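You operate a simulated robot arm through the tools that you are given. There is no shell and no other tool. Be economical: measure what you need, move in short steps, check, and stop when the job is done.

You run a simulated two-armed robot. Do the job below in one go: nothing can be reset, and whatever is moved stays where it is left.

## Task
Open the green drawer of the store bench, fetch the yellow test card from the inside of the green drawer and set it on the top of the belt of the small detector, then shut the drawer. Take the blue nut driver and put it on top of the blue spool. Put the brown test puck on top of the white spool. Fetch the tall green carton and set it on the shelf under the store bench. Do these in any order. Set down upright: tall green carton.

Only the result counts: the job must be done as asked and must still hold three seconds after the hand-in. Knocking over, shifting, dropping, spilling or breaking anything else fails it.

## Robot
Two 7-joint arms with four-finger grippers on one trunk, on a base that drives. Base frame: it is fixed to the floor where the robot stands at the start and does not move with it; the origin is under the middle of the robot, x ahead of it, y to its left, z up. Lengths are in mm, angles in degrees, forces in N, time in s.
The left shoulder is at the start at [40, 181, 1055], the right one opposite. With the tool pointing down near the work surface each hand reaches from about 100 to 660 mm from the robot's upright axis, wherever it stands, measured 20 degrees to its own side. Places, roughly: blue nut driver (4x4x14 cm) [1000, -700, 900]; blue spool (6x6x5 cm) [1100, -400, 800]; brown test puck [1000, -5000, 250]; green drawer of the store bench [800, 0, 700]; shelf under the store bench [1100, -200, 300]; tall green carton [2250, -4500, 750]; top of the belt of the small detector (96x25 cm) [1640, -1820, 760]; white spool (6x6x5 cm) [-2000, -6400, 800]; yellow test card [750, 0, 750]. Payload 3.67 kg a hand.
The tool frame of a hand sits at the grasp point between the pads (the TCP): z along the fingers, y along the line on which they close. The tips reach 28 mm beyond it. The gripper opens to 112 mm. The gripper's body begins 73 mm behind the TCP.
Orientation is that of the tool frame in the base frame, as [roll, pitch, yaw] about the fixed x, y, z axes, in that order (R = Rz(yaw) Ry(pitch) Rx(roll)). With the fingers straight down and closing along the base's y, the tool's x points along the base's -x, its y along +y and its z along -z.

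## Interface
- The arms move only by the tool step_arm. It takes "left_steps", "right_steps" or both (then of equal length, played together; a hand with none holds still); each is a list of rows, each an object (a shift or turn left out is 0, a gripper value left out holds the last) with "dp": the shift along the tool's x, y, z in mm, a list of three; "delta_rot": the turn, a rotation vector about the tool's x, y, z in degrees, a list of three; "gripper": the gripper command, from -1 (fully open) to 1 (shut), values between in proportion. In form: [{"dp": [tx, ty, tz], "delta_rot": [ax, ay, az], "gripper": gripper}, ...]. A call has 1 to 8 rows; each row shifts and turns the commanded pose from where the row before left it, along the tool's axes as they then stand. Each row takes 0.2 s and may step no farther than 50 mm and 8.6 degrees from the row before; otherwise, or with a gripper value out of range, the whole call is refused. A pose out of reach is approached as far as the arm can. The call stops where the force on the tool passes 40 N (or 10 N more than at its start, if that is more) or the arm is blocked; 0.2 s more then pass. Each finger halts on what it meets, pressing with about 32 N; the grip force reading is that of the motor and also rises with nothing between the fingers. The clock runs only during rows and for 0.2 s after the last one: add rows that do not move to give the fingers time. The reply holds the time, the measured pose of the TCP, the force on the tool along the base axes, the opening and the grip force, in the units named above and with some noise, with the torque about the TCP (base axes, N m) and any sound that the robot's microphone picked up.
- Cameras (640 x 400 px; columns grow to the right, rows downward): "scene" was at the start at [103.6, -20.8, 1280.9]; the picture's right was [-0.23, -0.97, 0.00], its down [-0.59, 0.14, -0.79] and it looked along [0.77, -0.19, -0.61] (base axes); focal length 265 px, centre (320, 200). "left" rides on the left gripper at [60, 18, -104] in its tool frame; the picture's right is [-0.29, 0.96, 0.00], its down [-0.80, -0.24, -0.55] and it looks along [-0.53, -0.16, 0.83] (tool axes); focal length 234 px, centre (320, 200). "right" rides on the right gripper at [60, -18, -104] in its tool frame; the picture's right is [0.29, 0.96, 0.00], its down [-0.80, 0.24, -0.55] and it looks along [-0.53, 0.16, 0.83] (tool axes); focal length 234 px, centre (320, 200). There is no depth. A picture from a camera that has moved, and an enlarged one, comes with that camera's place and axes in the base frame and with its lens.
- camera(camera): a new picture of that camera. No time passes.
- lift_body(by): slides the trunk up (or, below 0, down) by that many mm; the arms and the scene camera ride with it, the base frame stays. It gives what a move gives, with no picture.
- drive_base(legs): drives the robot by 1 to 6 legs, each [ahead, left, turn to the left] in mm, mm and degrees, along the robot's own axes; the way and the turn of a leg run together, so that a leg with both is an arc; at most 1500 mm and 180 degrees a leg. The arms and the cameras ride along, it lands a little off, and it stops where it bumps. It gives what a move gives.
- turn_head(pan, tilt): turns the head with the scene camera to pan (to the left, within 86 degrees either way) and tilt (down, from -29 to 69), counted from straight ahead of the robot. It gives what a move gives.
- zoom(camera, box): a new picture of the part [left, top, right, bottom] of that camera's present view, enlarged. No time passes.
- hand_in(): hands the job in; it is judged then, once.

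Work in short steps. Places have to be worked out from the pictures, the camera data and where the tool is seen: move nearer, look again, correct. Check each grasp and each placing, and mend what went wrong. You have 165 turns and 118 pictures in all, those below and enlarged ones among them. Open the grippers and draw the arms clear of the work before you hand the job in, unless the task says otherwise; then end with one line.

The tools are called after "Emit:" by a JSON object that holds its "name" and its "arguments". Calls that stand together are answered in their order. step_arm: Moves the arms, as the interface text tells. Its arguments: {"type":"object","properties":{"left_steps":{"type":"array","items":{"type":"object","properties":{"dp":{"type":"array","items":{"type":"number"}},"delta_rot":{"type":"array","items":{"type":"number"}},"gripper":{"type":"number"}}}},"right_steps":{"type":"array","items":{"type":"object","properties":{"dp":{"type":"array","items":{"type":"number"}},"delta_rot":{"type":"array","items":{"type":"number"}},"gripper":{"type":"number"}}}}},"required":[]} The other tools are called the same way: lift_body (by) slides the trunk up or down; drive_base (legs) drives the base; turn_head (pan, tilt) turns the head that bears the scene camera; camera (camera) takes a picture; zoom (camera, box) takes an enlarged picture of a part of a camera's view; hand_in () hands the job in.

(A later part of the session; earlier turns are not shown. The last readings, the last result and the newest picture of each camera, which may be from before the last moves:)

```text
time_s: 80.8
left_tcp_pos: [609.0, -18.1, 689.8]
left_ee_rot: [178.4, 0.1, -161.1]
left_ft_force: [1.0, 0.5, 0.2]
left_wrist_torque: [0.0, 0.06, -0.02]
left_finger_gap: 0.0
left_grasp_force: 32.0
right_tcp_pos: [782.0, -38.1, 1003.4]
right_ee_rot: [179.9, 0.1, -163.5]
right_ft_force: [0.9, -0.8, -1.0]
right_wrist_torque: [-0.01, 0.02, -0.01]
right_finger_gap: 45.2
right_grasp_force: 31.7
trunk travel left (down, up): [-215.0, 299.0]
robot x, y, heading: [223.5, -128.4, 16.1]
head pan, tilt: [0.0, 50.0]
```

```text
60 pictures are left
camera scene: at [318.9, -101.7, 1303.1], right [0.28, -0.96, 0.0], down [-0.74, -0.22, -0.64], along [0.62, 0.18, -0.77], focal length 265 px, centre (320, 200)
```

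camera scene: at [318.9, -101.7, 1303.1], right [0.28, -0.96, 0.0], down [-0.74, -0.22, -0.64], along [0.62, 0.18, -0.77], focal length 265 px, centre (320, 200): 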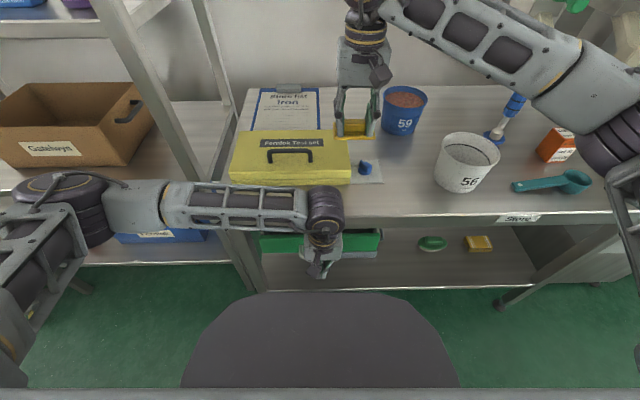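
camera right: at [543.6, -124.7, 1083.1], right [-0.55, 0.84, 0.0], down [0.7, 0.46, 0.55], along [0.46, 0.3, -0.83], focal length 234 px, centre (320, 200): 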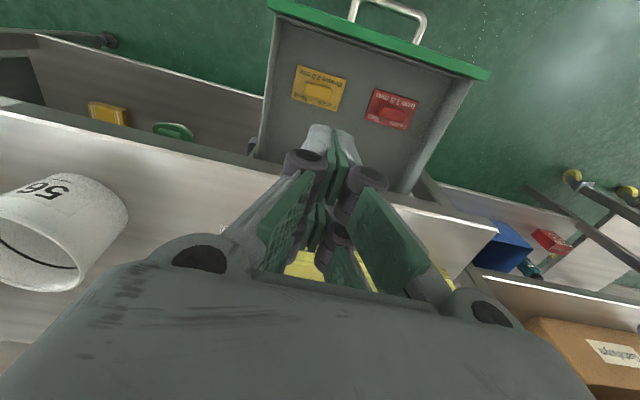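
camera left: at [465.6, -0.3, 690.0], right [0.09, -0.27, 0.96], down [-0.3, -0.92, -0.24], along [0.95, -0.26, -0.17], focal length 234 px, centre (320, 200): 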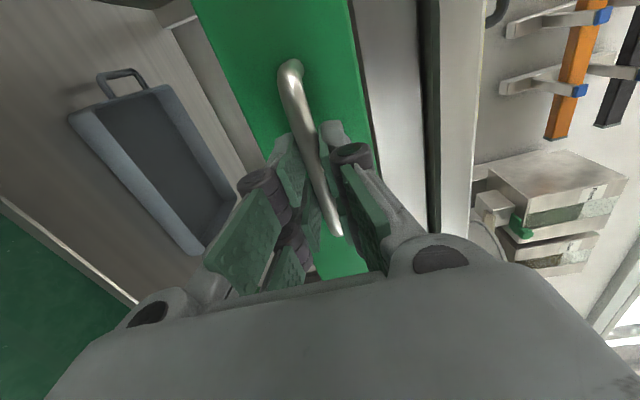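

About 25 mm more to go. I finish with the arm itself in small steps, watching force.

Emit:
{"name": "step_arm", "arguments": {"left_steps": [{"dp": [-8, 0, 0]}, {"dp": [-8, 0, 0]}, {"dp": [-6, 0, 0]}, {"dp": [-4, 0, 0]}, {"dp": [-4, 0, 0]}, {"dp": [-4, 0, 0]}, {}]}}

Emit:
{"name": "zoom", "arguments": {"camera": "scene", "box": [220, 190, 420, 315]}}

```text
time_s: 81.8
left_tcp_pos: [624.7, -13.6, 688.7]
left_ee_rot: [178.3, -0.7, -161.5]
left_ft_force: [-16.3, 0.1, 7.3]
left_wrist_torque: [0.06, -2.27, -0.08]
left_finger_gap: 0.0
left_grasp_force: 36.3
right_tcp_pos: [779.5, -37.6, 1004.1]
right_ee_rot: [-180.0, 0.1, -163.5]
right_ft_force: [-0.2, -0.1, -0.1]
right_wrist_torque: [0.0, 0.09, 0.01]
right_finger_gap: 45.4
right_grasp_force: 32.2
trunk travel left (down, up): [-215.0, 299.0]
robot x, y, heading: [223.6, -126.7, 16.6]
head pan, tilt: [0.0, 50.0]
stopped in row 5 (left hand): the force on the tool passed its limit at 44 N (the readings are from after the stop); the commanded pose is now the measured one
```

```text
3.20 times, centred on (320, 252) of scene
camera zoom: at [316.2, -101.8, 1303.3], right [0.28, -0.96, 0.0], down [-0.73, -0.22, -0.64], along [0.62, 0.18, -0.77], focal length 848 px, centre (320, 32)
```

zoom: 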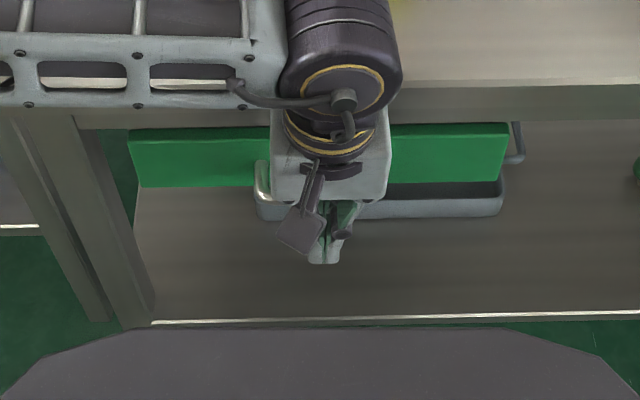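

Stopped at 44 N – probably shut. I retreat the hand and compare with the initial look.

Emit:
{"name": "step_arm", "arguments": {"left_steps": [{"dp": [15, 0, 0]}, {"dp": [40, 0, 0]}, {"dp": [40, 0, 0]}, {"dp": [40, 10, -20]}, {"dp": [0, 20, -45]}, {"dp": [0, 20, -45]}, {"dp": [0, 20, -45]}, {"dp": [0, 0, -50]}]}}

Emit:
{"name": "drive_base", "arguments": {"legs": [[-190, 0, 0]]}}

Emit:
{"name": "camera", "arguments": {"camera": "scene"}}

Emit:
{"name": "camera", "arguments": {"camera": "right"}}

```text
time_s: 83.6
left_tcp_pos: [480.5, 6.8, 894.4]
left_ee_rot: [178.2, -0.5, -161.4]
left_ft_force: [0.4, -0.9, -0.7]
left_wrist_torque: [0.02, 0.03, 0.02]
left_finger_gap: 0.2
left_grasp_force: 35.6
right_tcp_pos: [779.4, -36.4, 1004.3]
right_ee_rot: [179.9, 0.2, -163.6]
right_ft_force: [-0.1, -0.2, -0.6]
right_wrist_torque: [0.03, -0.01, -0.04]
right_finger_gap: 45.4
right_grasp_force: 32.2
trunk travel left (down, up): [-215.0, 299.0]
robot x, y, heading: [222.5, -131.7, 16.6]
head pan, tilt: [0.0, 50.0]
```

```text
time_s: 85.2
left_tcp_pos: [292.4, -48.8, 894.4]
left_ee_rot: [178.3, -0.6, -161.4]
left_ft_force: [-0.7, 0.5, 0.0]
left_wrist_torque: [0.01, -0.04, 0.03]
left_finger_gap: 0.0
left_grasp_force: 36.0
right_tcp_pos: [593.3, -93.8, 1004.7]
right_ee_rot: [179.8, 0.2, -163.6]
right_ft_force: [-1.3, 0.2, 0.1]
right_wrist_torque: [-0.02, -0.04, -0.01]
right_finger_gap: 44.8
right_grasp_force: 32.2
trunk travel left (down, up): [-215.0, 299.0]
robot x, y, heading: [40.9, -184.9, 16.5]
head pan, tilt: [0.0, 50.0]
```

```text
58 pictures are left
camera scene: at [129.6, -157.6, 1303.3], right [0.28, -0.96, 0.0], down [-0.73, -0.22, -0.64], along [0.62, 0.18, -0.77], focal length 265 px, centre (320, 200)
```

scene: 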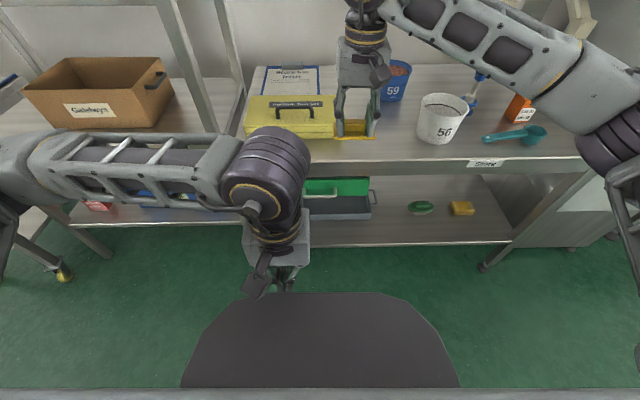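

```text
57 pictures are left
camera right: at [539.9, -127.1, 1107.9], right [-0.55, 0.84, 0.0], down [0.7, 0.45, 0.56], along [0.47, 0.3, -0.83], focal length 234 px, centre (320, 200)
```

right: 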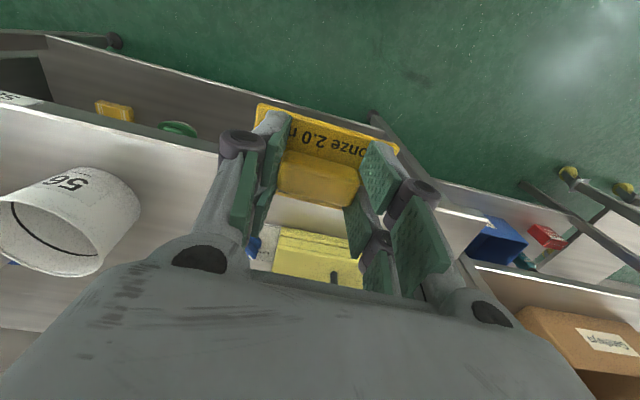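

Emit:
{"name": "zoom", "arguments": {"camera": "scene", "box": [290, 150, 390, 212]}}

```text
6.40 times, centred on (340, 181) of scene
camera zoom: at [129.6, -157.6, 1303.3], right [0.28, -0.96, 0.0], down [-0.73, -0.22, -0.64], along [0.62, 0.18, -0.77], focal length 1696 px, centre (192, 322)
```

zoom: 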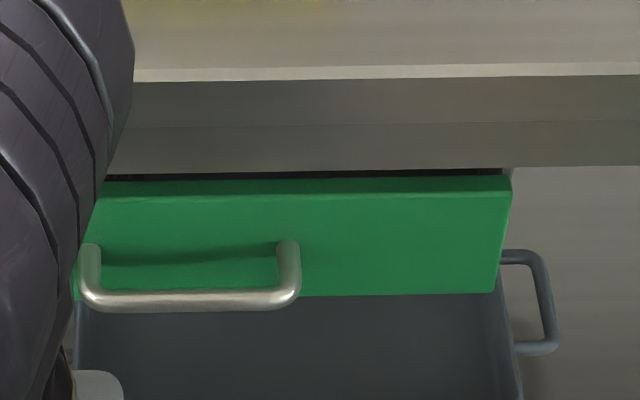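

The drawer is shut again (bar at u≈617 as before). Next is the detector: I look to the right.

Emit:
{"name": "turn_head", "arguments": {"pan": -62, "tilt": 22}}

Emit:
{"name": "camera", "arguments": {"camera": "scene"}}

```text
time_s: 86.5
left_tcp_pos: [294.1, -49.3, 894.0]
left_ee_rot: [178.3, -0.5, -161.4]
left_ft_force: [0.2, 0.3, -0.3]
left_wrist_torque: [0.0, 0.0, 0.01]
left_finger_gap: 0.1
left_grasp_force: 35.9
right_tcp_pos: [593.8, -92.1, 1004.5]
right_ee_rot: [-180.0, 0.2, -163.7]
right_ft_force: [-0.2, 0.1, 0.2]
right_wrist_torque: [0.03, 0.03, -0.01]
right_finger_gap: 45.2
right_grasp_force: 31.8
trunk travel left (down, up): [-215.0, 299.0]
robot x, y, heading: [40.3, -187.5, 16.3]
head pan, tilt: [-62.0, 22.0]
```

```text
55 pictures are left
camera scene: at [122.0, -245.2, 1345.5], right [-0.71, -0.7, 0.0], down [-0.26, 0.27, -0.93], along [0.65, -0.66, -0.38], focal length 265 px, centre (320, 200)
```

scene: 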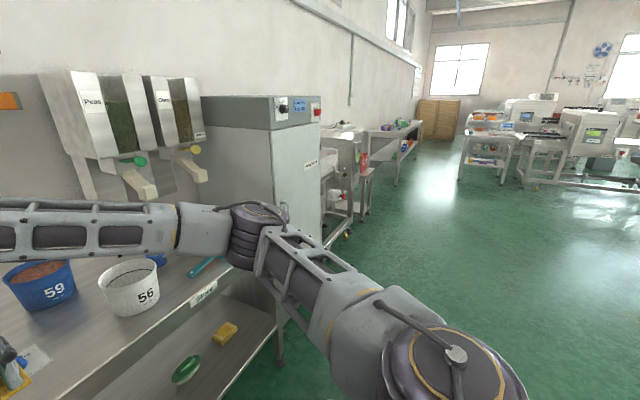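

Floor is free along the wall. I back off 200 and slide right ~1400 to approach the detector, then look.

Emit:
{"name": "drive_base", "arguments": {"legs": [[-200, 0, 0], [0, -1400, 0]]}}

Emit:
{"name": "turn_head", "arguments": {"pan": -30, "tilt": 25}}

Emit:
{"name": "camera", "arguments": {"camera": "scene"}}

```text
time_s: 95.0
left_tcp_pos: [489.9, -1447.4, 895.1]
left_ee_rot: [178.2, -0.6, -161.8]
left_ft_force: [0.5, 0.6, 0.6]
left_wrist_torque: [0.03, 0.0, 0.02]
left_finger_gap: 0.0
left_grasp_force: 35.9
right_tcp_pos: [788.8, -1493.6, 1004.9]
right_ee_rot: [179.9, 0.2, -164.1]
right_ft_force: [0.3, -0.3, -1.0]
right_wrist_torque: [0.0, -0.02, 0.03]
right_finger_gap: 45.2
right_grasp_force: 32.1
trunk travel left (down, up): [-215.0, 299.0]
robot x, y, heading: [233.1, -1581.9, 16.2]
head pan, tilt: [-62.0, 22.0]
```

```text
time_s: 95.9
left_tcp_pos: [489.7, -1447.4, 895.0]
left_ee_rot: [178.3, -0.4, -161.9]
left_ft_force: [0.1, -0.4, 0.5]
left_wrist_torque: [0.03, 0.03, 0.01]
left_finger_gap: 0.0
left_grasp_force: 35.4
right_tcp_pos: [790.0, -1494.2, 1002.9]
right_ee_rot: [179.8, 0.3, -164.1]
right_ft_force: [0.8, 0.2, -1.2]
right_wrist_torque: [0.02, -0.03, 0.03]
right_finger_gap: 45.4
right_grasp_force: 31.3
trunk travel left (down, up): [-215.0, 299.0]
robot x, y, heading: [232.1, -1582.5, 16.0]
head pan, tilt: [-30.0, 25.0]
```

```text
54 pictures are left
camera scene: at [341.2, -1598.2, 1340.7], right [-0.24, -0.97, 0.0], down [-0.41, 0.1, -0.91], along [0.88, -0.22, -0.42], focal length 265 px, centre (320, 200)
```

scene: 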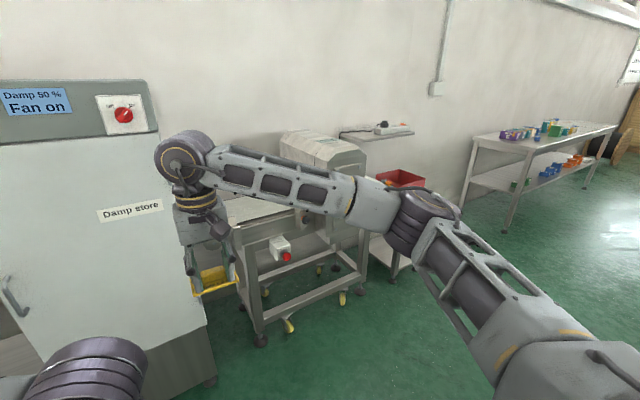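

The small detector is right of the cabinet with its belt emerging at the left. I slide another 450 right and forward a bit for a clear view.

Emit:
{"name": "drive_base", "arguments": {"legs": [[0, -480, 0]]}}

Emit:
{"name": "turn_head", "arguments": {"pan": 10, "tilt": 32}}

Emit:
{"name": "camera", "arguments": {"camera": "scene"}}

```text
time_s: 98.8
left_tcp_pos: [621.2, -1900.7, 895.3]
left_ee_rot: [178.3, -0.5, -161.7]
left_ft_force: [-0.3, 0.5, 0.7]
left_wrist_torque: [0.0, -0.02, 0.01]
left_finger_gap: 0.0
left_grasp_force: 35.0
right_tcp_pos: [919.5, -1948.6, 1003.3]
right_ee_rot: [179.9, 0.1, -163.9]
right_ft_force: [-0.7, 0.1, -0.8]
right_wrist_torque: [0.0, 0.02, 0.0]
right_finger_gap: 45.2
right_grasp_force: 31.6
trunk travel left (down, up): [-215.0, 299.0]
robot x, y, heading: [365.7, -2037.1, 16.2]
head pan, tilt: [-30.0, 25.0]
```

```text
time_s: 99.9
left_tcp_pos: [620.1, -1902.4, 895.8]
left_ee_rot: [178.4, -0.5, -161.8]
left_ft_force: [-0.1, 0.8, 0.3]
left_wrist_torque: [0.04, 0.01, 0.05]
left_finger_gap: 0.3
left_grasp_force: 35.4
right_tcp_pos: [920.5, -1948.4, 1003.9]
right_ee_rot: [179.9, 0.2, -163.8]
right_ft_force: [0.5, -0.7, 0.2]
right_wrist_torque: [-0.02, 0.0, 0.01]
right_finger_gap: 45.3
right_grasp_force: 31.9
trunk travel left (down, up): [-215.0, 299.0]
robot x, y, heading: [367.9, -2035.3, 16.1]
head pan, tilt: [10.0, 32.0]
```

```text
53 pictures are left
camera scene: at [463.8, -1991.5, 1329.6], right [0.44, -0.9, 0.0], down [-0.48, -0.23, -0.85], along [0.76, 0.37, -0.53], focal length 265 px, centre (320, 200)
```

scene: 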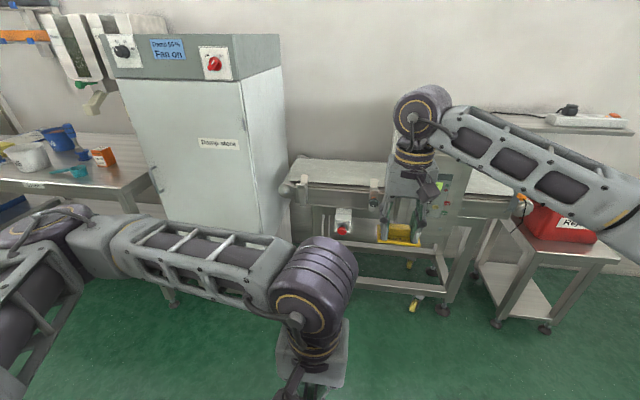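

I zoom on the exposed belt.

Emit:
{"name": "zoom", "arguments": {"camera": "scene", "box": [270, 130, 430, 230]}}

```text
4.00 times, centred on (350, 180) of scene
camera zoom: at [463.8, -1991.5, 1329.6], right [0.44, -0.9, 0.0], down [-0.48, -0.23, -0.85], along [0.76, 0.37, -0.53], focal length 1060 px, centre (200, 280)
```

zoom: 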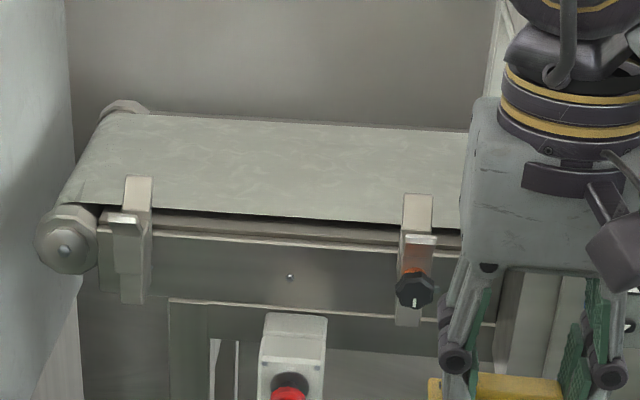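

Belt spans u≈912–1168 (bench-like frame), exposed left part v≈-1721 to ~-2050, z≈760. I raise the trunk so the arm clears the tunnel, slide left and approach in steps.

Emit:
{"name": "lift_body", "arguments": {"by": 230}}

Emit:
{"name": "drive_base", "arguments": {"legs": [[0, 270, 1], [400, 0, 0]]}}

Emit:
{"name": "turn_head", "arguments": {"pan": -10, "tilt": 40}}

Emit:
{"name": "camera", "arguments": {"camera": "scene"}}

Emit:
{"name": "camera", "arguments": {"camera": "right"}}

```text
time_s: 102.3
left_tcp_pos: [620.5, -1902.5, 1123.8]
left_ee_rot: [178.3, -0.5, -161.7]
left_ft_force: [-0.5, 0.2, -1.0]
left_wrist_torque: [0.01, 0.0, -0.02]
left_finger_gap: 0.1
left_grasp_force: 35.5
right_tcp_pos: [920.0, -1947.0, 1234.2]
right_ee_rot: [179.9, 0.2, -163.8]
right_ft_force: [-1.4, -0.3, -0.5]
right_wrist_torque: [-0.01, -0.02, -0.01]
right_finger_gap: 45.2
right_grasp_force: 31.8
trunk travel left (down, up): [-445.0, 69.0]
robot x, y, heading: [363.5, -2036.9, 15.9]
head pan, tilt: [10.0, 32.0]
```

```text
time_s: 106.4
left_tcp_pos: [924.3, -1525.5, 1124.7]
left_ee_rot: [178.3, -0.5, -161.0]
left_ft_force: [-0.5, 1.3, 0.0]
left_wrist_torque: [-0.02, 0.0, 0.02]
left_finger_gap: 0.0
left_grasp_force: 35.5
right_tcp_pos: [1224.8, -1567.8, 1233.8]
right_ee_rot: [180.0, 0.2, -163.2]
right_ft_force: [0.4, -0.2, -0.4]
right_wrist_torque: [0.01, -0.04, 0.02]
right_finger_gap: 45.7
right_grasp_force: 31.4
trunk travel left (down, up): [-445.0, 69.0]
robot x, y, heading: [671.5, -1661.0, 16.8]
head pan, tilt: [10.0, 32.0]
```

```text
time_s: 107.2
left_tcp_pos: [925.1, -1525.3, 1123.6]
left_ee_rot: [178.4, -0.5, -161.0]
left_ft_force: [-0.3, 0.1, -0.8]
left_wrist_torque: [-0.04, 0.02, 0.03]
left_finger_gap: 0.0
left_grasp_force: 35.4
right_tcp_pos: [1226.7, -1569.3, 1232.5]
right_ee_rot: [-179.9, 0.1, -163.2]
right_ft_force: [0.8, -0.6, -1.0]
right_wrist_torque: [0.02, -0.01, 0.06]
right_finger_gap: 45.3
right_grasp_force: 32.0
trunk travel left (down, up): [-445.0, 69.0]
robot x, y, heading: [669.4, -1661.8, 17.2]
head pan, tilt: [-10.0, 40.0]
```

```text
51 pictures are left
camera scene: at [774.4, -1648.0, 1547.1], right [0.12, -0.99, 0.0], down [-0.64, -0.08, -0.77], along [0.76, 0.09, -0.64], focal length 265 px, centre (320, 200)
```

scene: 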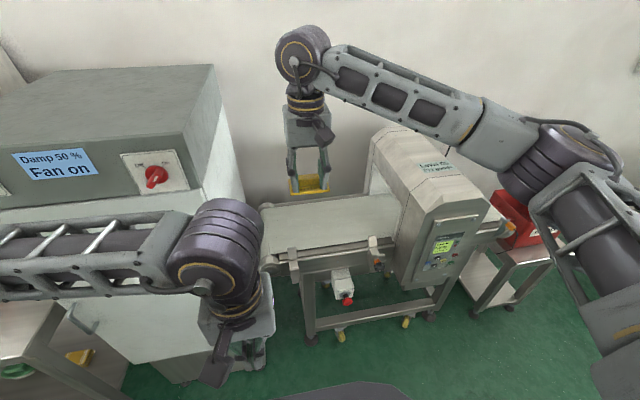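

```text
50 pictures are left
camera right: at [1173.4, -1602.1, 1337.0], right [-0.55, 0.83, 0.0], down [0.69, 0.46, 0.56], along [0.46, 0.31, -0.83], focal length 234 px, centre (320, 200)
```

right: 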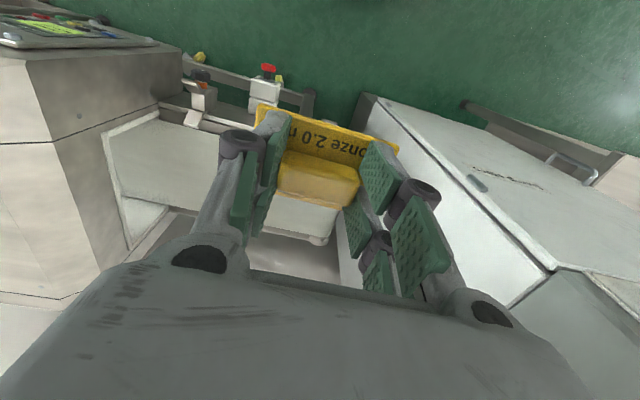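

The exposed belt extends from v≈-1715 to ≈-2200. I'll target the card at about (1500,-1590) on the belt; drive 230 forward.

Emit:
{"name": "drive_base", "arguments": {"legs": [[230, 0, 0]]}}

Emit:
{"name": "camera", "arguments": {"camera": "scene"}}

```text
time_s: 109.0
left_tcp_pos: [1123.1, -1468.5, 1125.8]
left_ee_rot: [177.9, -0.1, -160.1]
left_ft_force: [0.0, 0.4, 0.3]
left_wrist_torque: [0.01, 0.01, -0.02]
left_finger_gap: 0.1
left_grasp_force: 35.8
right_tcp_pos: [1423.2, -1508.0, 1239.0]
right_ee_rot: [179.7, 0.9, -162.4]
right_ft_force: [0.7, 0.2, -1.5]
right_wrist_torque: [0.02, 0.04, 0.02]
right_finger_gap: 44.9
right_grasp_force: 32.2
trunk travel left (down, up): [-445.0, 69.0]
robot x, y, heading: [885.5, -1604.5, 17.5]
head pan, tilt: [-10.0, 40.0]
stopped in leg 1: the robot was blocked; the commanded pose is now the measured one
```

```text
49 pictures are left
camera scene: at [970.4, -1596.2, 1548.4], right [0.13, -0.99, -0.01], down [-0.63, -0.08, -0.77], along [0.77, 0.11, -0.63], focal length 265 px, centre (320, 200)
```

scene: 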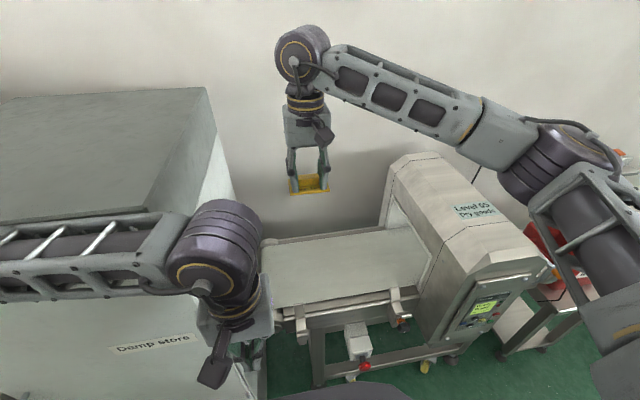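

The robot bumped (probably the left forearm against the cabinet front). I back off 70 mm immediately and check.

Emit:
{"name": "drive_base", "arguments": {"legs": [[-70, 0, 0]]}}

Emit:
{"name": "camera", "arguments": {"camera": "scene"}}

```text
time_s: 110.1
left_tcp_pos: [1075.1, -1477.6, 1120.1]
left_ee_rot: [178.2, -1.2, -160.4]
left_ft_force: [1.4, -0.6, -0.2]
left_wrist_torque: [-0.03, 0.11, 0.01]
left_finger_gap: 0.0
left_grasp_force: 35.3
right_tcp_pos: [1377.2, -1519.1, 1229.9]
right_ee_rot: [180.0, -0.2, -162.7]
right_ft_force: [0.5, 0.0, -1.2]
right_wrist_torque: [-0.03, 0.08, -0.05]
right_finger_gap: 45.2
right_grasp_force: 31.7
trunk travel left (down, up): [-445.0, 69.0]
robot x, y, heading: [819.9, -1621.2, 17.3]
head pan, tilt: [-10.0, 40.0]
```

```text
48 pictures are left
camera scene: at [927.7, -1601.7, 1546.3], right [0.13, -0.99, 0.0], down [-0.64, -0.08, -0.76], along [0.76, 0.1, -0.65], focal length 265 px, centre (320, 200)
```

scene: 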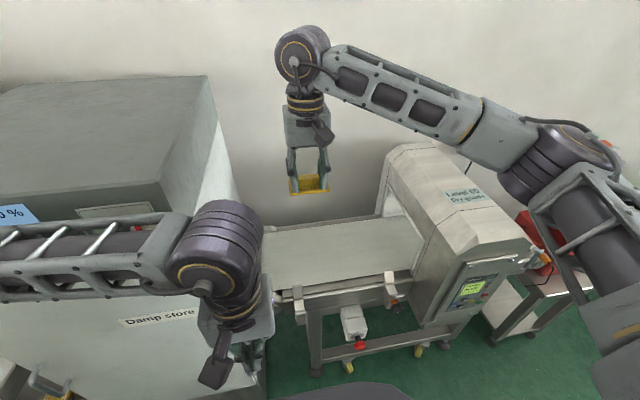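

Nothing looks disturbed. I'll keep clear of the cabinet: forward only 35 mm and use the arm's reach, moving the hand right (between the belt posts) at height.

Emit:
{"name": "drive_base", "arguments": {"legs": [[30, -20, 0]]}}

Emit:
{"name": "step_arm", "arguments": {"right_steps": [{"dp": [-12, -22, 20]}, {"dp": [-12, -22, 20]}, {"dp": [-12, -22, 30]}, {"dp": [-10, -21, 40]}, {"dp": [0, 0, 50]}, {"dp": [0, 0, 50]}, {}]}}

Emit:
{"name": "camera", "arguments": {"camera": "scene"}}

Emit:
{"name": "camera", "arguments": {"camera": "right"}}

```text
time_s: 110.9
left_tcp_pos: [1093.9, -1490.3, 1124.6]
left_ee_rot: [178.4, -0.5, -160.6]
left_ft_force: [-0.5, 0.9, 0.8]
left_wrist_torque: [-0.01, -0.14, 0.01]
left_finger_gap: 0.1
left_grasp_force: 36.2
right_tcp_pos: [1395.5, -1529.6, 1237.6]
right_ee_rot: [-179.8, 0.5, -162.5]
right_ft_force: [-2.0, 0.4, -0.5]
right_wrist_torque: [-0.03, -0.14, -0.02]
right_finger_gap: 45.1
right_grasp_force: 32.3
trunk travel left (down, up): [-445.0, 69.0]
robot x, y, heading: [852.1, -1633.6, 17.4]
head pan, tilt: [-10.0, 40.0]
```

```text
time_s: 112.5
left_tcp_pos: [1101.1, -1491.9, 1121.9]
left_ee_rot: [178.1, -0.8, -160.6]
left_ft_force: [0.3, 0.4, 0.0]
left_wrist_torque: [0.0, -0.01, 0.03]
left_finger_gap: 0.0
left_grasp_force: 35.0
right_tcp_pos: [1475.6, -1600.2, 1025.1]
right_ee_rot: [-179.9, 0.3, -162.6]
right_ft_force: [-0.1, 0.1, -0.8]
right_wrist_torque: [0.02, -0.02, 0.0]
right_finger_gap: 45.4
right_grasp_force: 31.5
trunk travel left (down, up): [-445.0, 69.0]
robot x, y, heading: [852.3, -1631.4, 17.1]
head pan, tilt: [-10.0, 40.0]
```

```text
47 pictures are left
camera scene: at [953.0, -1615.6, 1547.2], right [0.13, -0.99, 0.0], down [-0.64, -0.08, -0.77], along [0.76, 0.1, -0.64], focal length 265 px, centre (320, 200)
```

scene: 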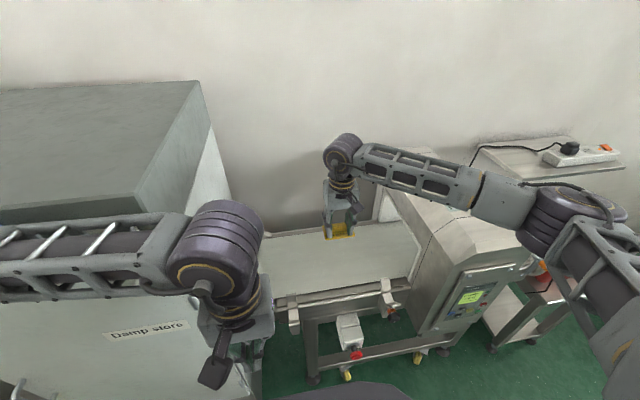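

```text
46 pictures are left
camera right: at [1422.6, -1635.3, 1128.7], right [-0.56, 0.83, 0.0], down [0.69, 0.47, 0.56], along [0.46, 0.31, -0.83], focal length 234 px, centre (320, 200)
```

right: 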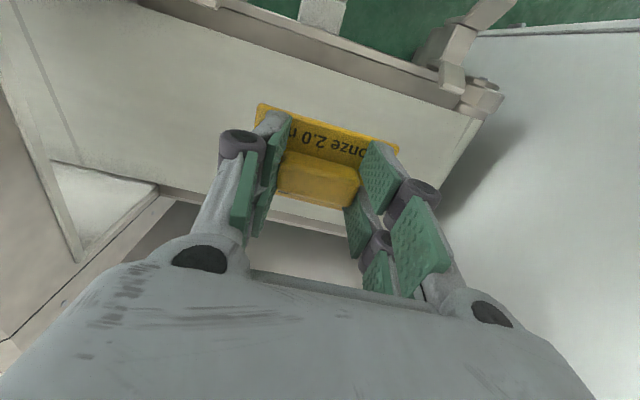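

The card is over the belt; belt front edge at u≈906 under it. I move 22 mm further in and descend to just above the belt.

Emit:
{"name": "step_arm", "arguments": {"right_steps": [{"dp": [-22, 0, 30]}, {"dp": [0, 0, 45]}, {"dp": [0, 0, 45]}, {"dp": [0, 0, 45]}, {"dp": [0, 0, 30]}, {}]}}

Emit:
{"name": "zoom", "arguments": {"camera": "scene", "box": [250, 160, 450, 285]}}

```text
time_s: 113.9
left_tcp_pos: [1102.9, -1492.4, 1123.9]
left_ee_rot: [178.2, -0.9, -160.6]
left_ft_force: [-0.8, 0.0, -0.3]
left_wrist_torque: [-0.01, 0.01, -0.03]
left_finger_gap: 0.0
left_grasp_force: 35.9
right_tcp_pos: [1496.1, -1596.6, 828.9]
right_ee_rot: [179.8, 0.2, -162.7]
right_ft_force: [-0.2, 0.3, -0.9]
right_wrist_torque: [-0.01, 0.01, -0.04]
right_finger_gap: 45.1
right_grasp_force: 31.7
trunk travel left (down, up): [-445.0, 69.0]
robot x, y, heading: [850.5, -1629.6, 17.5]
head pan, tilt: [-10.0, 40.0]
```

```text
3.20 times, centred on (350, 222) of scene
camera zoom: at [953.4, -1615.3, 1547.1], right [0.13, -0.99, 0.0], down [-0.64, -0.08, -0.77], along [0.76, 0.1, -0.64], focal length 848 px, centre (224, 128)
```

zoom: 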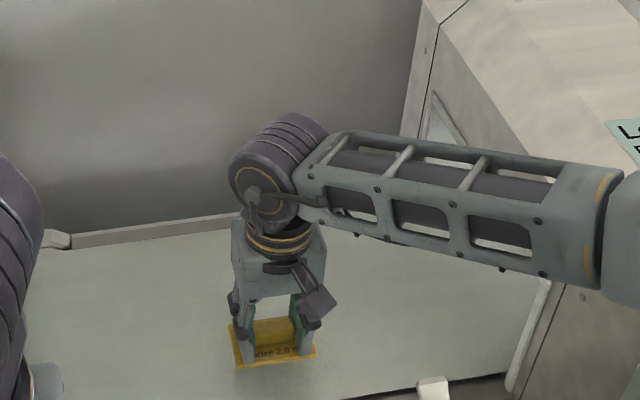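

Clear so far. I lower in small steps until contact.

Emit:
{"name": "step_arm", "arguments": {"right_steps": [{"dp": [0, 0, 12]}, {"dp": [0, 0, 10]}, {"dp": [0, 0, 5]}, {"dp": [0, 0, 4]}, {"dp": [0, 0, 3]}, {}]}}

```text
time_s: 115.3
left_tcp_pos: [1101.2, -1492.6, 1123.2]
left_ee_rot: [178.2, -0.9, -160.5]
left_ft_force: [-0.6, -1.2, -0.6]
left_wrist_torque: [0.01, 0.01, -0.02]
left_finger_gap: 0.0
left_grasp_force: 35.9
right_tcp_pos: [1497.0, -1593.0, 794.3]
right_ee_rot: [180.0, 0.2, -162.6]
right_ft_force: [0.4, 0.1, -0.1]
right_wrist_torque: [0.04, 0.0, 0.03]
right_finger_gap: 45.1
right_grasp_force: 32.3
trunk travel left (down, up): [-445.0, 69.0]
robot x, y, heading: [850.1, -1631.0, 17.4]
head pan, tilt: [-10.0, 40.0]
```

Emit:
{"name": "step_arm", "arguments": {"right_steps": [{"dp": [0, 0, 3]}, {"dp": [0, 0, 3]}, {"dp": [0, 0, 2]}, {"dp": [0, 0, 2]}, {}]}}

Emit:
{"name": "zoom", "arguments": {"camera": "right", "box": [160, 0, 480, 200]}}

```text
time_s: 116.1
left_tcp_pos: [1100.6, -1491.7, 1122.9]
left_ee_rot: [178.0, -0.8, -160.7]
left_ft_force: [-0.1, 1.2, -0.2]
left_wrist_torque: [0.0, 0.05, -0.02]
left_finger_gap: 0.0
left_grasp_force: 35.8
right_tcp_pos: [1497.8, -1591.5, 793.6]
right_ee_rot: [179.7, 0.4, -162.8]
right_ft_force: [-12.0, -5.4, 24.9]
right_wrist_torque: [-0.67, 0.46, -0.15]
right_finger_gap: 45.1
right_grasp_force: 31.6
trunk travel left (down, up): [-445.0, 69.0]
robot x, y, heading: [846.6, -1633.2, 17.4]
head pan, tilt: [-10.0, 40.0]
stopped in row 4 (right hand): the force on the tool passed its limit at 43 N (the readings are from after the stop); the commanded pose is now the measured one
```

```text
2.00 times, centred on (320, 100) of right
camera zoom: at [1445.5, -1626.9, 896.8], right [-0.56, 0.83, 0.0], down [0.69, 0.46, 0.56], along [0.47, 0.31, -0.83], focal length 468 px, centre (320, 400)
```

zoom: 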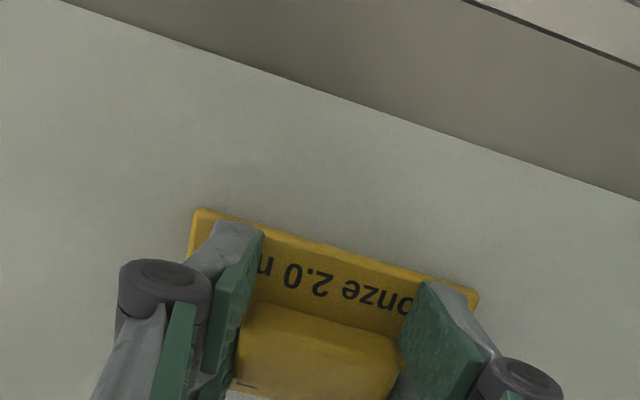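

Card is on the belt. I relieve 1.5 mm, open and lift off.

Emit:
{"name": "step_arm", "arguments": {"right_steps": [{"dp": [0, 0, -1.5]}, {"gripper": 0.1}, {"gripper": -0.1}, {"gripper": -0.25}, {}, {"dp": [0, 0, -10]}, {"dp": [0, 0, -30]}, {"dp": [0, 0, -45]}]}}

Emit:
{"name": "step_arm", "arguments": {"right_steps": [{"dp": [0, 0, -50]}, {"dp": [0, 0, -50]}, {"dp": [0, 0, -50]}, {"dp": [0, 0, -50]}, {"dp": [0, 0, -50]}, {"dp": [0, 0, -50]}, {"dp": [0, 0, -50]}]}}

Emit:
{"name": "camera", "arguments": {"camera": "scene"}}

```text
time_s: 117.9
left_tcp_pos: [1101.5, -1492.7, 1121.6]
left_ee_rot: [178.2, -0.9, -160.6]
left_ft_force: [-0.1, 0.3, 0.6]
left_wrist_torque: [0.01, -0.02, -0.01]
left_finger_gap: 0.1
left_grasp_force: 35.8
right_tcp_pos: [1499.9, -1592.1, 878.0]
right_ee_rot: [179.9, 0.4, -162.8]
right_ft_force: [-1.2, -0.7, -0.1]
right_wrist_torque: [0.05, 0.01, 0.02]
right_finger_gap: 70.2
right_grasp_force: 0.0
trunk travel left (down, up): [-445.0, 69.0]
robot x, y, heading: [850.8, -1632.3, 17.4]
head pan, tilt: [-10.0, 40.0]
```

```text
time_s: 119.5
left_tcp_pos: [1101.6, -1492.5, 1122.2]
left_ee_rot: [178.2, -0.9, -160.6]
left_ft_force: [-0.3, 0.8, -0.4]
left_wrist_torque: [-0.01, -0.02, -0.01]
left_finger_gap: 0.2
left_grasp_force: 35.6
right_tcp_pos: [1495.5, -1599.1, 1227.0]
right_ee_rot: [180.0, 0.4, -162.6]
right_ft_force: [-0.1, -0.8, 0.0]
right_wrist_torque: [0.01, 0.01, 0.01]
right_finger_gap: 70.3
right_grasp_force: 0.0
trunk travel left (down, up): [-445.0, 69.0]
robot x, y, heading: [851.5, -1629.0, 17.4]
head pan, tilt: [-10.0, 40.0]
```

```text
43 pictures are left
camera scene: at [952.4, -1615.3, 1547.2], right [0.13, -0.99, 0.0], down [-0.64, -0.08, -0.77], along [0.76, 0.1, -0.64], focal length 265 px, centre (320, 200)
```

scene: 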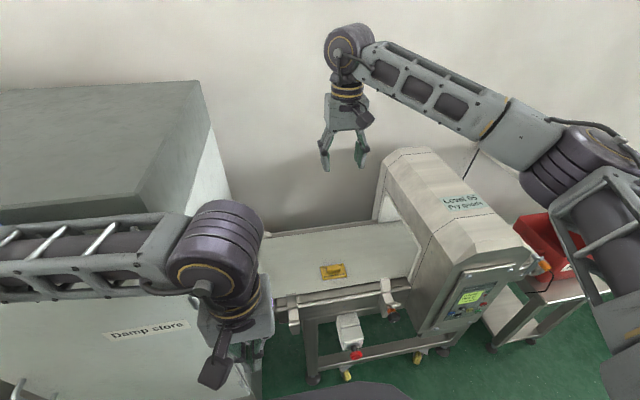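

The card lies on the belt. Next the puck and carton further along the room: I back off and drive right ~2000 mm, then look.

Emit:
{"name": "drive_base", "arguments": {"legs": [[-480, 0, 0], [0, -1100, 0], [0, -1000, 0]]}}

Emit:
{"name": "turn_head", "arguments": {"pan": -75, "tilt": 22}}

Emit:
{"name": "camera", "arguments": {"camera": "scene"}}

```text
time_s: 132.8
left_tcp_pos: [1318.6, -3625.9, 1121.6]
left_ee_rot: [178.2, -0.9, -158.4]
left_ft_force: [-0.1, 0.5, 0.8]
left_wrist_torque: [-0.02, -0.01, 0.0]
left_finger_gap: 0.2
left_grasp_force: 35.8
right_tcp_pos: [1715.5, -3719.4, 1226.1]
right_ee_rot: [179.8, 0.5, -160.6]
right_ft_force: [-0.2, -0.1, 0.0]
right_wrist_torque: [0.02, 0.0, 0.03]
right_finger_gap: 70.1
right_grasp_force: 0.2
trunk travel left (down, up): [-445.0, 69.0]
robot x, y, heading: [1070.7, -3774.6, 19.5]
head pan, tilt: [-10.0, 40.0]
```

```text
time_s: 134.2
left_tcp_pos: [1317.9, -3628.0, 1121.7]
left_ee_rot: [178.0, -0.9, -158.5]
left_ft_force: [-0.4, -0.3, 0.1]
left_wrist_torque: [0.01, -0.02, 0.0]
left_finger_gap: 0.2
left_grasp_force: 36.2
right_tcp_pos: [1716.3, -3720.6, 1227.1]
right_ee_rot: [179.7, 0.4, -160.6]
right_ft_force: [0.5, 0.2, -0.3]
right_wrist_torque: [-0.04, 0.03, 0.02]
right_finger_gap: 70.1
right_grasp_force: 0.2
trunk travel left (down, up): [-445.0, 69.0]
robot x, y, heading: [1072.3, -3774.5, 19.5]
head pan, tilt: [-75.0, 22.0]
```

```text
42 pictures are left
camera scene: at [1143.6, -3846.6, 1575.2], right [-0.82, -0.57, 0.0], down [-0.21, 0.31, -0.93], along [0.52, -0.76, -0.38], focal length 265 px, centre (320, 200)
```

scene: 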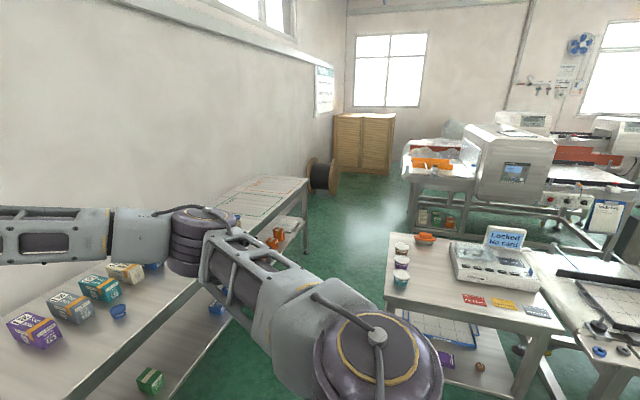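

The brown puck is on the lower shelf of the small table (≈[1001,-5090,250]); cartons stand on the left bench. I move back and turn to face the small table, keeping distance.

Emit:
{"name": "drive_base", "arguments": {"legs": [[-290, 0, 0], [0, 0, -92]]}}

Emit:
{"name": "turn_head", "arguments": {"pan": 0, "tilt": 40}}

Emit:
{"name": "camera", "arguments": {"camera": "scene"}}

```text
time_s: 140.5
left_tcp_pos: [941.6, -4123.6, 1121.9]
left_ee_rot: [178.2, -0.9, 109.1]
left_ft_force: [0.0, -0.1, -0.1]
left_wrist_torque: [-0.01, 0.0, -0.02]
left_finger_gap: 0.0
left_grasp_force: 35.2
right_tcp_pos: [833.1, -4517.2, 1227.7]
right_ee_rot: [179.9, 0.4, 107.1]
right_ft_force: [0.0, -0.4, 0.6]
right_wrist_torque: [-0.01, 0.0, -0.03]
right_finger_gap: 70.0
right_grasp_force: 0.1
trunk travel left (down, up): [-445.0, 69.0]
robot x, y, heading: [805.4, -3868.3, -73.1]
head pan, tilt: [-75.0, 22.0]
```

```text
time_s: 142.0
left_tcp_pos: [940.8, -4124.2, 1122.6]
left_ee_rot: [178.1, -0.9, 109.1]
left_ft_force: [-0.6, -1.0, 0.4]
left_wrist_torque: [0.0, -0.02, 0.02]
left_finger_gap: 0.4
left_grasp_force: 36.0
right_tcp_pos: [833.1, -4517.4, 1226.2]
right_ee_rot: [179.8, 0.4, 107.0]
right_ft_force: [0.0, 0.1, 0.5]
right_wrist_torque: [0.01, -0.01, 0.0]
right_finger_gap: 69.9
right_grasp_force: 0.0
trunk travel left (down, up): [-445.0, 69.0]
robot x, y, heading: [804.8, -3870.6, -73.1]
head pan, tilt: [0.0, 40.0]
```

```text
41 pictures are left
camera scene: at [833.0, -3972.0, 1547.1], right [-0.96, -0.29, 0.0], down [-0.19, 0.61, -0.77], along [0.22, -0.73, -0.64], focal length 265 px, centre (320, 200)
```

scene: 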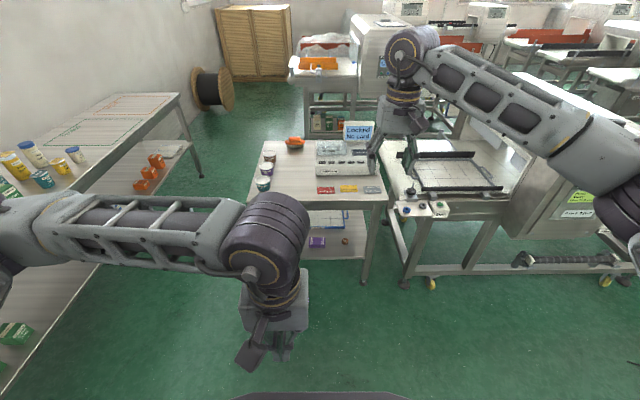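

Puck at ≈(1004,-5100), ~120 mm inside the shelf edge, z≈240. While still far from the table I lower the trunk fully and pitch the right hand 45° forward.

Emit:
{"name": "lift_body", "arguments": {"by": -440}}

Emit:
{"name": "step_arm", "arguments": {"right_steps": [{"delta_rot": [0, -8.5, 0], "gripper": -0.7}, {"delta_rot": [0, -8.5, 0]}, {"delta_rot": [0, -8.5, 0]}, {"delta_rot": [0, -8.5, 0]}, {"delta_rot": [0, -8.5, 0]}, {"delta_rot": [0, -2.5, 0]}, {}]}}

```text
refused: -440 is not a number from -400 to 400
```

```text
time_s: 143.6
left_tcp_pos: [941.3, -4122.6, 1124.4]
left_ee_rot: [178.0, -0.9, 109.1]
left_ft_force: [0.2, 0.3, -0.8]
left_wrist_torque: [0.01, 0.03, 0.01]
left_finger_gap: 0.0
left_grasp_force: 35.6
right_tcp_pos: [833.1, -4517.7, 1227.3]
right_ee_rot: [179.8, 45.5, 106.8]
right_ft_force: [-0.2, -0.1, -0.5]
right_wrist_torque: [-0.02, -0.01, 0.02]
right_finger_gap: 95.2
right_grasp_force: 0.0
trunk travel left (down, up): [-445.0, 69.0]
robot x, y, heading: [802.4, -3871.3, -73.2]
head pan, tilt: [0.0, 40.0]
```

Emit:
{"name": "lift_body", "arguments": {"by": -400}}

Emit:
{"name": "lift_body", "arguments": {"by": -40}}

Emit:
{"name": "step_arm", "arguments": {"right_steps": [{"dp": [33, -9, 33]}, {"dp": [33, -9, 33]}, {"dp": [33, -9, 33]}, {"dp": [33, -9, 33]}, {"dp": [33, -9, 33]}, {"dp": [33, -9, 33]}, {"dp": [33, -9, 33]}, {}]}}

Emit:
{"name": "camera", "arguments": {"camera": "scene"}}

```text
time_s: 147.4
left_tcp_pos: [942.0, -4122.8, 721.7]
left_ee_rot: [178.1, -0.9, 109.2]
left_ft_force: [-0.2, -0.7, -0.1]
left_wrist_torque: [0.01, 0.0, -0.02]
left_finger_gap: 0.1
left_grasp_force: 35.5
right_tcp_pos: [832.3, -4516.2, 826.3]
right_ee_rot: [179.8, 45.3, 106.9]
right_ft_force: [0.0, 0.2, -0.1]
right_wrist_torque: [-0.01, 0.0, 0.0]
right_finger_gap: 95.3
right_grasp_force: 0.0
trunk travel left (down, up): [-45.0, 469.0]
robot x, y, heading: [804.3, -3868.3, -73.1]
head pan, tilt: [0.0, 40.0]
```

```text
time_s: 148.3
left_tcp_pos: [942.1, -4124.0, 683.6]
left_ee_rot: [178.1, -0.9, 109.1]
left_ft_force: [-0.2, 0.3, -0.4]
left_wrist_torque: [-0.01, 0.0, -0.01]
left_finger_gap: 0.1
left_grasp_force: 35.5
right_tcp_pos: [833.2, -4518.1, 786.4]
right_ee_rot: [179.9, 45.4, 106.8]
right_ft_force: [-0.5, -0.2, 0.0]
right_wrist_torque: [0.0, 0.01, -0.04]
right_finger_gap: 95.3
right_grasp_force: 0.0
trunk travel left (down, up): [-5.0, 509.0]
robot x, y, heading: [804.1, -3871.9, -73.0]
head pan, tilt: [0.0, 40.0]
```

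```text
time_s: 150.1
left_tcp_pos: [941.7, -4121.6, 682.8]
left_ee_rot: [178.1, -1.0, 109.1]
left_ft_force: [0.6, 0.4, -0.2]
left_wrist_torque: [0.01, 0.0, 0.01]
left_finger_gap: 0.0
left_grasp_force: 35.8
right_tcp_pos: [773.0, -4539.0, 458.7]
right_ee_rot: [179.7, 45.5, 106.8]
right_ft_force: [-1.1, -0.3, -0.2]
right_wrist_torque: [0.0, -0.03, 0.01]
right_finger_gap: 95.2
right_grasp_force: 0.2
trunk travel left (down, up): [-5.0, 509.0]
robot x, y, heading: [806.5, -3868.9, -72.9]
head pan, tilt: [0.0, 40.0]
```

```text
40 pictures are left
camera scene: at [832.7, -3971.8, 1107.5], right [-0.96, -0.29, 0.0], down [-0.19, 0.61, -0.77], along [0.22, -0.73, -0.64], focal length 265 px, centre (320, 200)
```

scene: 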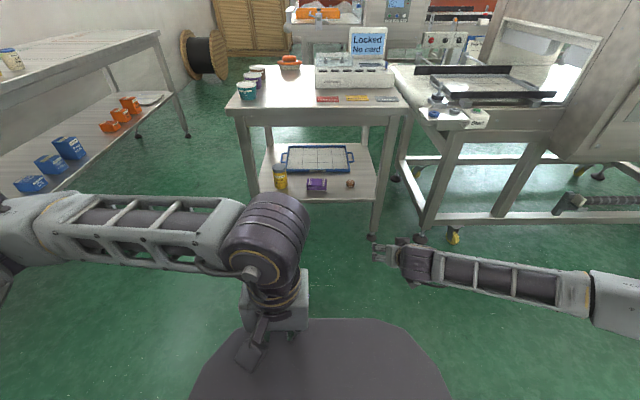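

Good view of the shelf. To keep the forearm clear of the table leg I will approach with a heading of about -95°. I lower the hand to z≈330 and drive to a point 200 mm short.

Emit:
{"name": "step_arm", "arguments": {"right_steps": [{"dp": [30, 19, 30]}, {"dp": [30, 19, 30]}, {"dp": [32, 19, 30]}, {}]}}

Emit:
{"name": "drive_base", "arguments": {"legs": [[511, 305, 0], [0, 0, -22]]}}

Emit:
{"name": "camera", "arguments": {"camera": "scene"}}

Emit:
{"name": "camera", "arguments": {"camera": "right"}}

```text
time_s: 151.1
left_tcp_pos: [942.5, -4123.0, 682.6]
left_ee_rot: [178.2, -0.9, 109.1]
left_ft_force: [0.6, 0.9, -0.4]
left_wrist_torque: [-0.02, 0.03, 0.02]
left_finger_gap: 0.0
left_grasp_force: 35.7
right_tcp_pos: [814.8, -4537.0, 390.2]
right_ee_rot: [-179.6, 45.0, 107.0]
right_ft_force: [0.4, -0.8, 0.3]
right_wrist_torque: [-0.02, 0.0, -0.04]
right_finger_gap: 95.1
right_grasp_force: 0.0
right hand out of reach, approached as far as the arm can: row 1, 3
trunk travel left (down, up): [-5.0, 509.0]
robot x, y, heading: [803.6, -3874.2, -73.3]
head pan, tilt: [0.0, 40.0]
```

```text
time_s: 155.6
left_tcp_pos: [1274.2, -4551.8, 684.0]
left_ee_rot: [178.1, -1.0, 87.6]
left_ft_force: [-0.1, -0.5, 0.2]
left_wrist_torque: [0.01, 0.02, -0.01]
left_finger_gap: 0.1
left_grasp_force: 35.9
right_tcp_pos: [1004.9, -4888.9, 389.1]
right_ee_rot: [-179.8, 45.0, 85.3]
right_ft_force: [-0.3, -0.3, 0.5]
right_wrist_torque: [0.0, 0.0, 0.0]
right_finger_gap: 95.0
right_grasp_force: 0.1
trunk travel left (down, up): [-5.0, 509.0]
robot x, y, heading: [1237.5, -4267.0, -94.7]
head pan, tilt: [0.0, 40.0]
```

```text
39 pictures are left
camera scene: at [1228.9, -4371.2, 1107.4], right [-1.0, 0.08, 0.0], down [0.05, 0.64, -0.77], along [-0.06, -0.76, -0.64], focal length 265 px, centre (320, 200)
```

scene: 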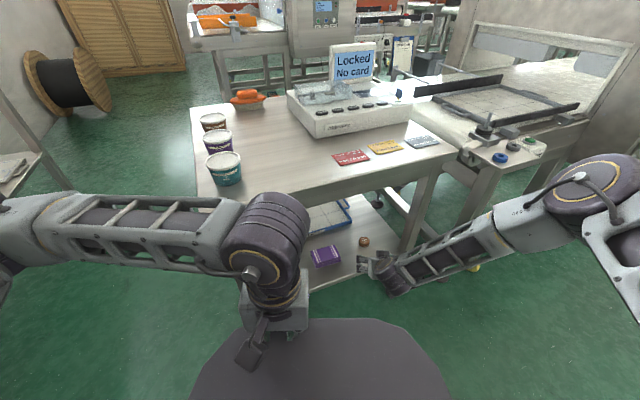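

```text
38 pictures are left
camera right: at [995.7, -4771.7, 421.0], right [0.97, 0.12, -0.21], down [0.23, -0.19, 0.95], along [0.08, -0.97, -0.22], focal length 234 px, centre (320, 200)
```

right: 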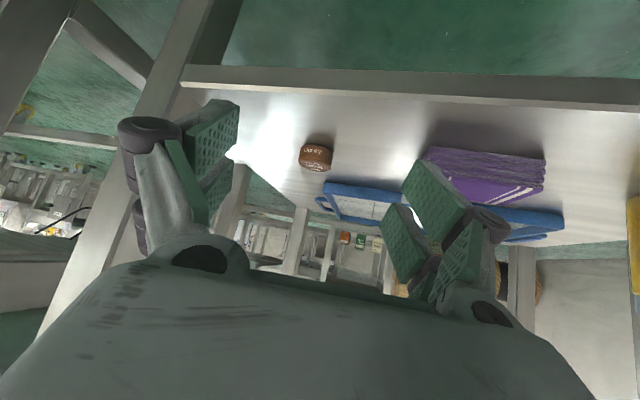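

Re-triangulating, the puck is at (1002,-5047,~310), Ø≈42 mm; shelf surface z≈297. I reduce the hand pitch to 30° and lower to z≈332 in front of the shelf.

Emit:
{"name": "step_arm", "arguments": {"right_steps": [{"dp": [0, 0, -20], "delta_rot": [0, 8, 0]}, {"dp": [0, 0, -20], "delta_rot": [0, 7, 0]}, {"dp": [10, 5, 22]}, {"dp": [10, 5, 22]}, {"dp": [5, 0, 15]}, {}]}}

```text
time_s: 157.0
left_tcp_pos: [1272.2, -4551.1, 682.6]
left_ee_rot: [178.2, -0.9, 87.6]
left_ft_force: [0.3, -0.6, -0.1]
left_wrist_torque: [-0.03, 0.01, 0.0]
left_finger_gap: 0.3
left_grasp_force: 36.0
right_tcp_pos: [1015.3, -4872.4, 356.5]
right_ee_rot: [-179.8, 29.9, 85.3]
right_ft_force: [0.3, 0.3, 0.5]
right_wrist_torque: [-0.01, -0.02, -0.02]
right_finger_gap: 95.4
right_grasp_force: 0.0
trunk travel left (down, up): [-5.0, 509.0]
robot x, y, heading: [1238.3, -4264.5, -94.5]
head pan, tilt: [0.0, 40.0]
```

Next, down 24 more, then drive in 140 mm and recheck with the right camera.

Emit:
{"name": "step_arm", "arguments": {"right_steps": [{"dp": [12, 0, 21]}, {}]}}

Emit:
{"name": "drive_base", "arguments": {"legs": [[110, 0, 0]]}}

Emit:
{"name": "camera", "arguments": {"camera": "right"}}

Emit:
{"name": "camera", "arguments": {"camera": "scene"}}

```text
time_s: 157.6
left_tcp_pos: [1274.4, -4551.9, 681.7]
left_ee_rot: [178.1, -0.9, 87.6]
left_ft_force: [0.7, -0.6, -0.2]
left_wrist_torque: [-0.01, -0.03, -0.02]
left_finger_gap: 0.0
left_grasp_force: 35.8
right_tcp_pos: [1015.3, -4871.5, 332.3]
right_ee_rot: [-179.8, 29.9, 85.2]
right_ft_force: [0.7, 0.0, 0.0]
right_wrist_torque: [-0.01, -0.01, -0.02]
right_finger_gap: 95.0
right_grasp_force: 0.0
trunk travel left (down, up): [-5.0, 509.0]
robot x, y, heading: [1237.8, -4267.1, -94.7]
head pan, tilt: [0.0, 40.0]
```

```text
time_s: 158.8
left_tcp_pos: [1265.8, -4661.4, 682.6]
left_ee_rot: [178.0, -1.1, 87.5]
left_ft_force: [-0.8, -0.3, -0.1]
left_wrist_torque: [0.02, 0.03, 0.02]
left_finger_gap: 0.0
left_grasp_force: 35.8
right_tcp_pos: [1005.6, -4980.0, 332.3]
right_ee_rot: [-179.7, 29.7, 85.2]
right_ft_force: [0.4, -0.4, -0.8]
right_wrist_torque: [0.0, 0.0, 0.0]
right_finger_gap: 95.3
right_grasp_force: 0.1
trunk travel left (down, up): [-5.0, 509.0]
robot x, y, heading: [1230.0, -4376.3, -94.7]
head pan, tilt: [0.0, 40.0]
```

```text
37 pictures are left
camera right: at [996.1, -4874.4, 392.3], right [0.98, 0.17, -0.15], down [0.21, -0.44, 0.88], along [0.08, -0.88, -0.46], focal length 234 px, centre (320, 200)
```

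right: 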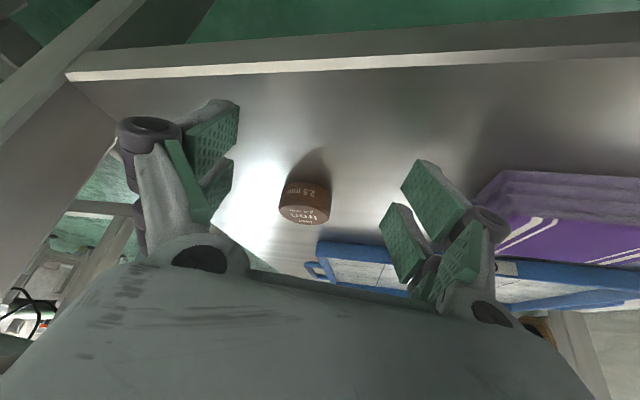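

```text
36 pictures are left
camera scene: at [1219.9, -4481.3, 1107.3], right [-1.0, 0.08, 0.0], down [0.05, 0.64, -0.77], along [-0.06, -0.76, -0.64], focal length 265 px, centre (320, 200)
```

scene: 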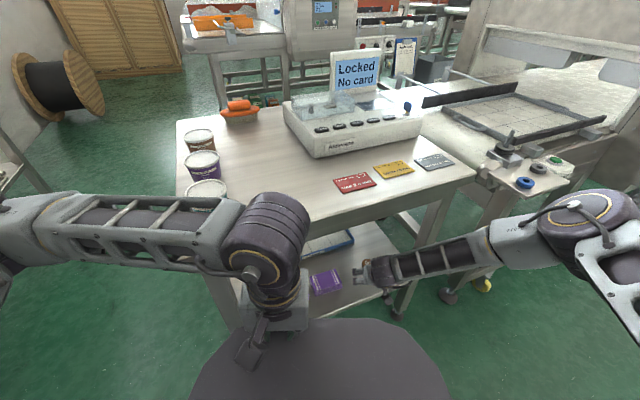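

Puck confirmed at (1000,-5047); it is centred between the fingers, 59 mm ahead. I drive in those 59 mm.

Emit:
{"name": "drive_base", "arguments": {"legs": [[59, 0, 0]]}}

Emit:
{"name": "zoom", "arguments": {"camera": "right", "box": [160, 80, 480, 280]}}

```text
time_s: 159.8
left_tcp_pos: [1260.7, -4719.8, 682.0]
left_ee_rot: [178.1, -1.0, 87.4]
left_ft_force: [1.2, 0.2, 0.2]
left_wrist_torque: [0.03, 0.0, -0.03]
left_finger_gap: 0.1
left_grasp_force: 35.6
right_tcp_pos: [1001.0, -5039.6, 332.2]
right_ee_rot: [-179.9, 29.9, 85.2]
right_ft_force: [0.0, -0.4, 0.6]
right_wrist_torque: [0.05, 0.04, 0.01]
right_finger_gap: 95.3
right_grasp_force: 0.1
trunk travel left (down, up): [-5.0, 509.0]
robot x, y, heading: [1223.8, -4431.9, -94.6]
head pan, tilt: [0.0, 40.0]
```

```text
2.00 times, centred on (320, 180) of right
camera zoom: at [991.9, -4933.6, 392.2], right [0.97, 0.17, -0.15], down [0.21, -0.44, 0.88], along [0.08, -0.88, -0.46], focal length 468 px, centre (320, 240)
```

zoom: 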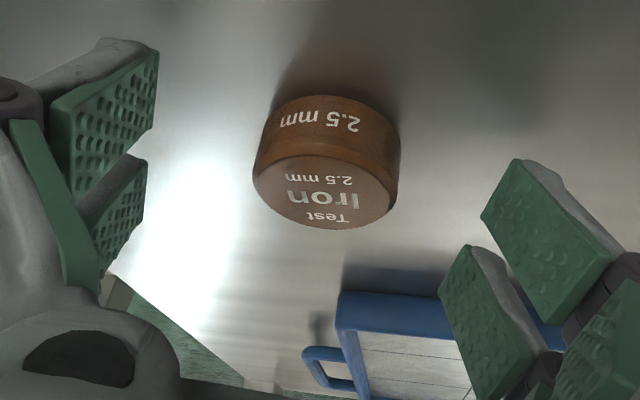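

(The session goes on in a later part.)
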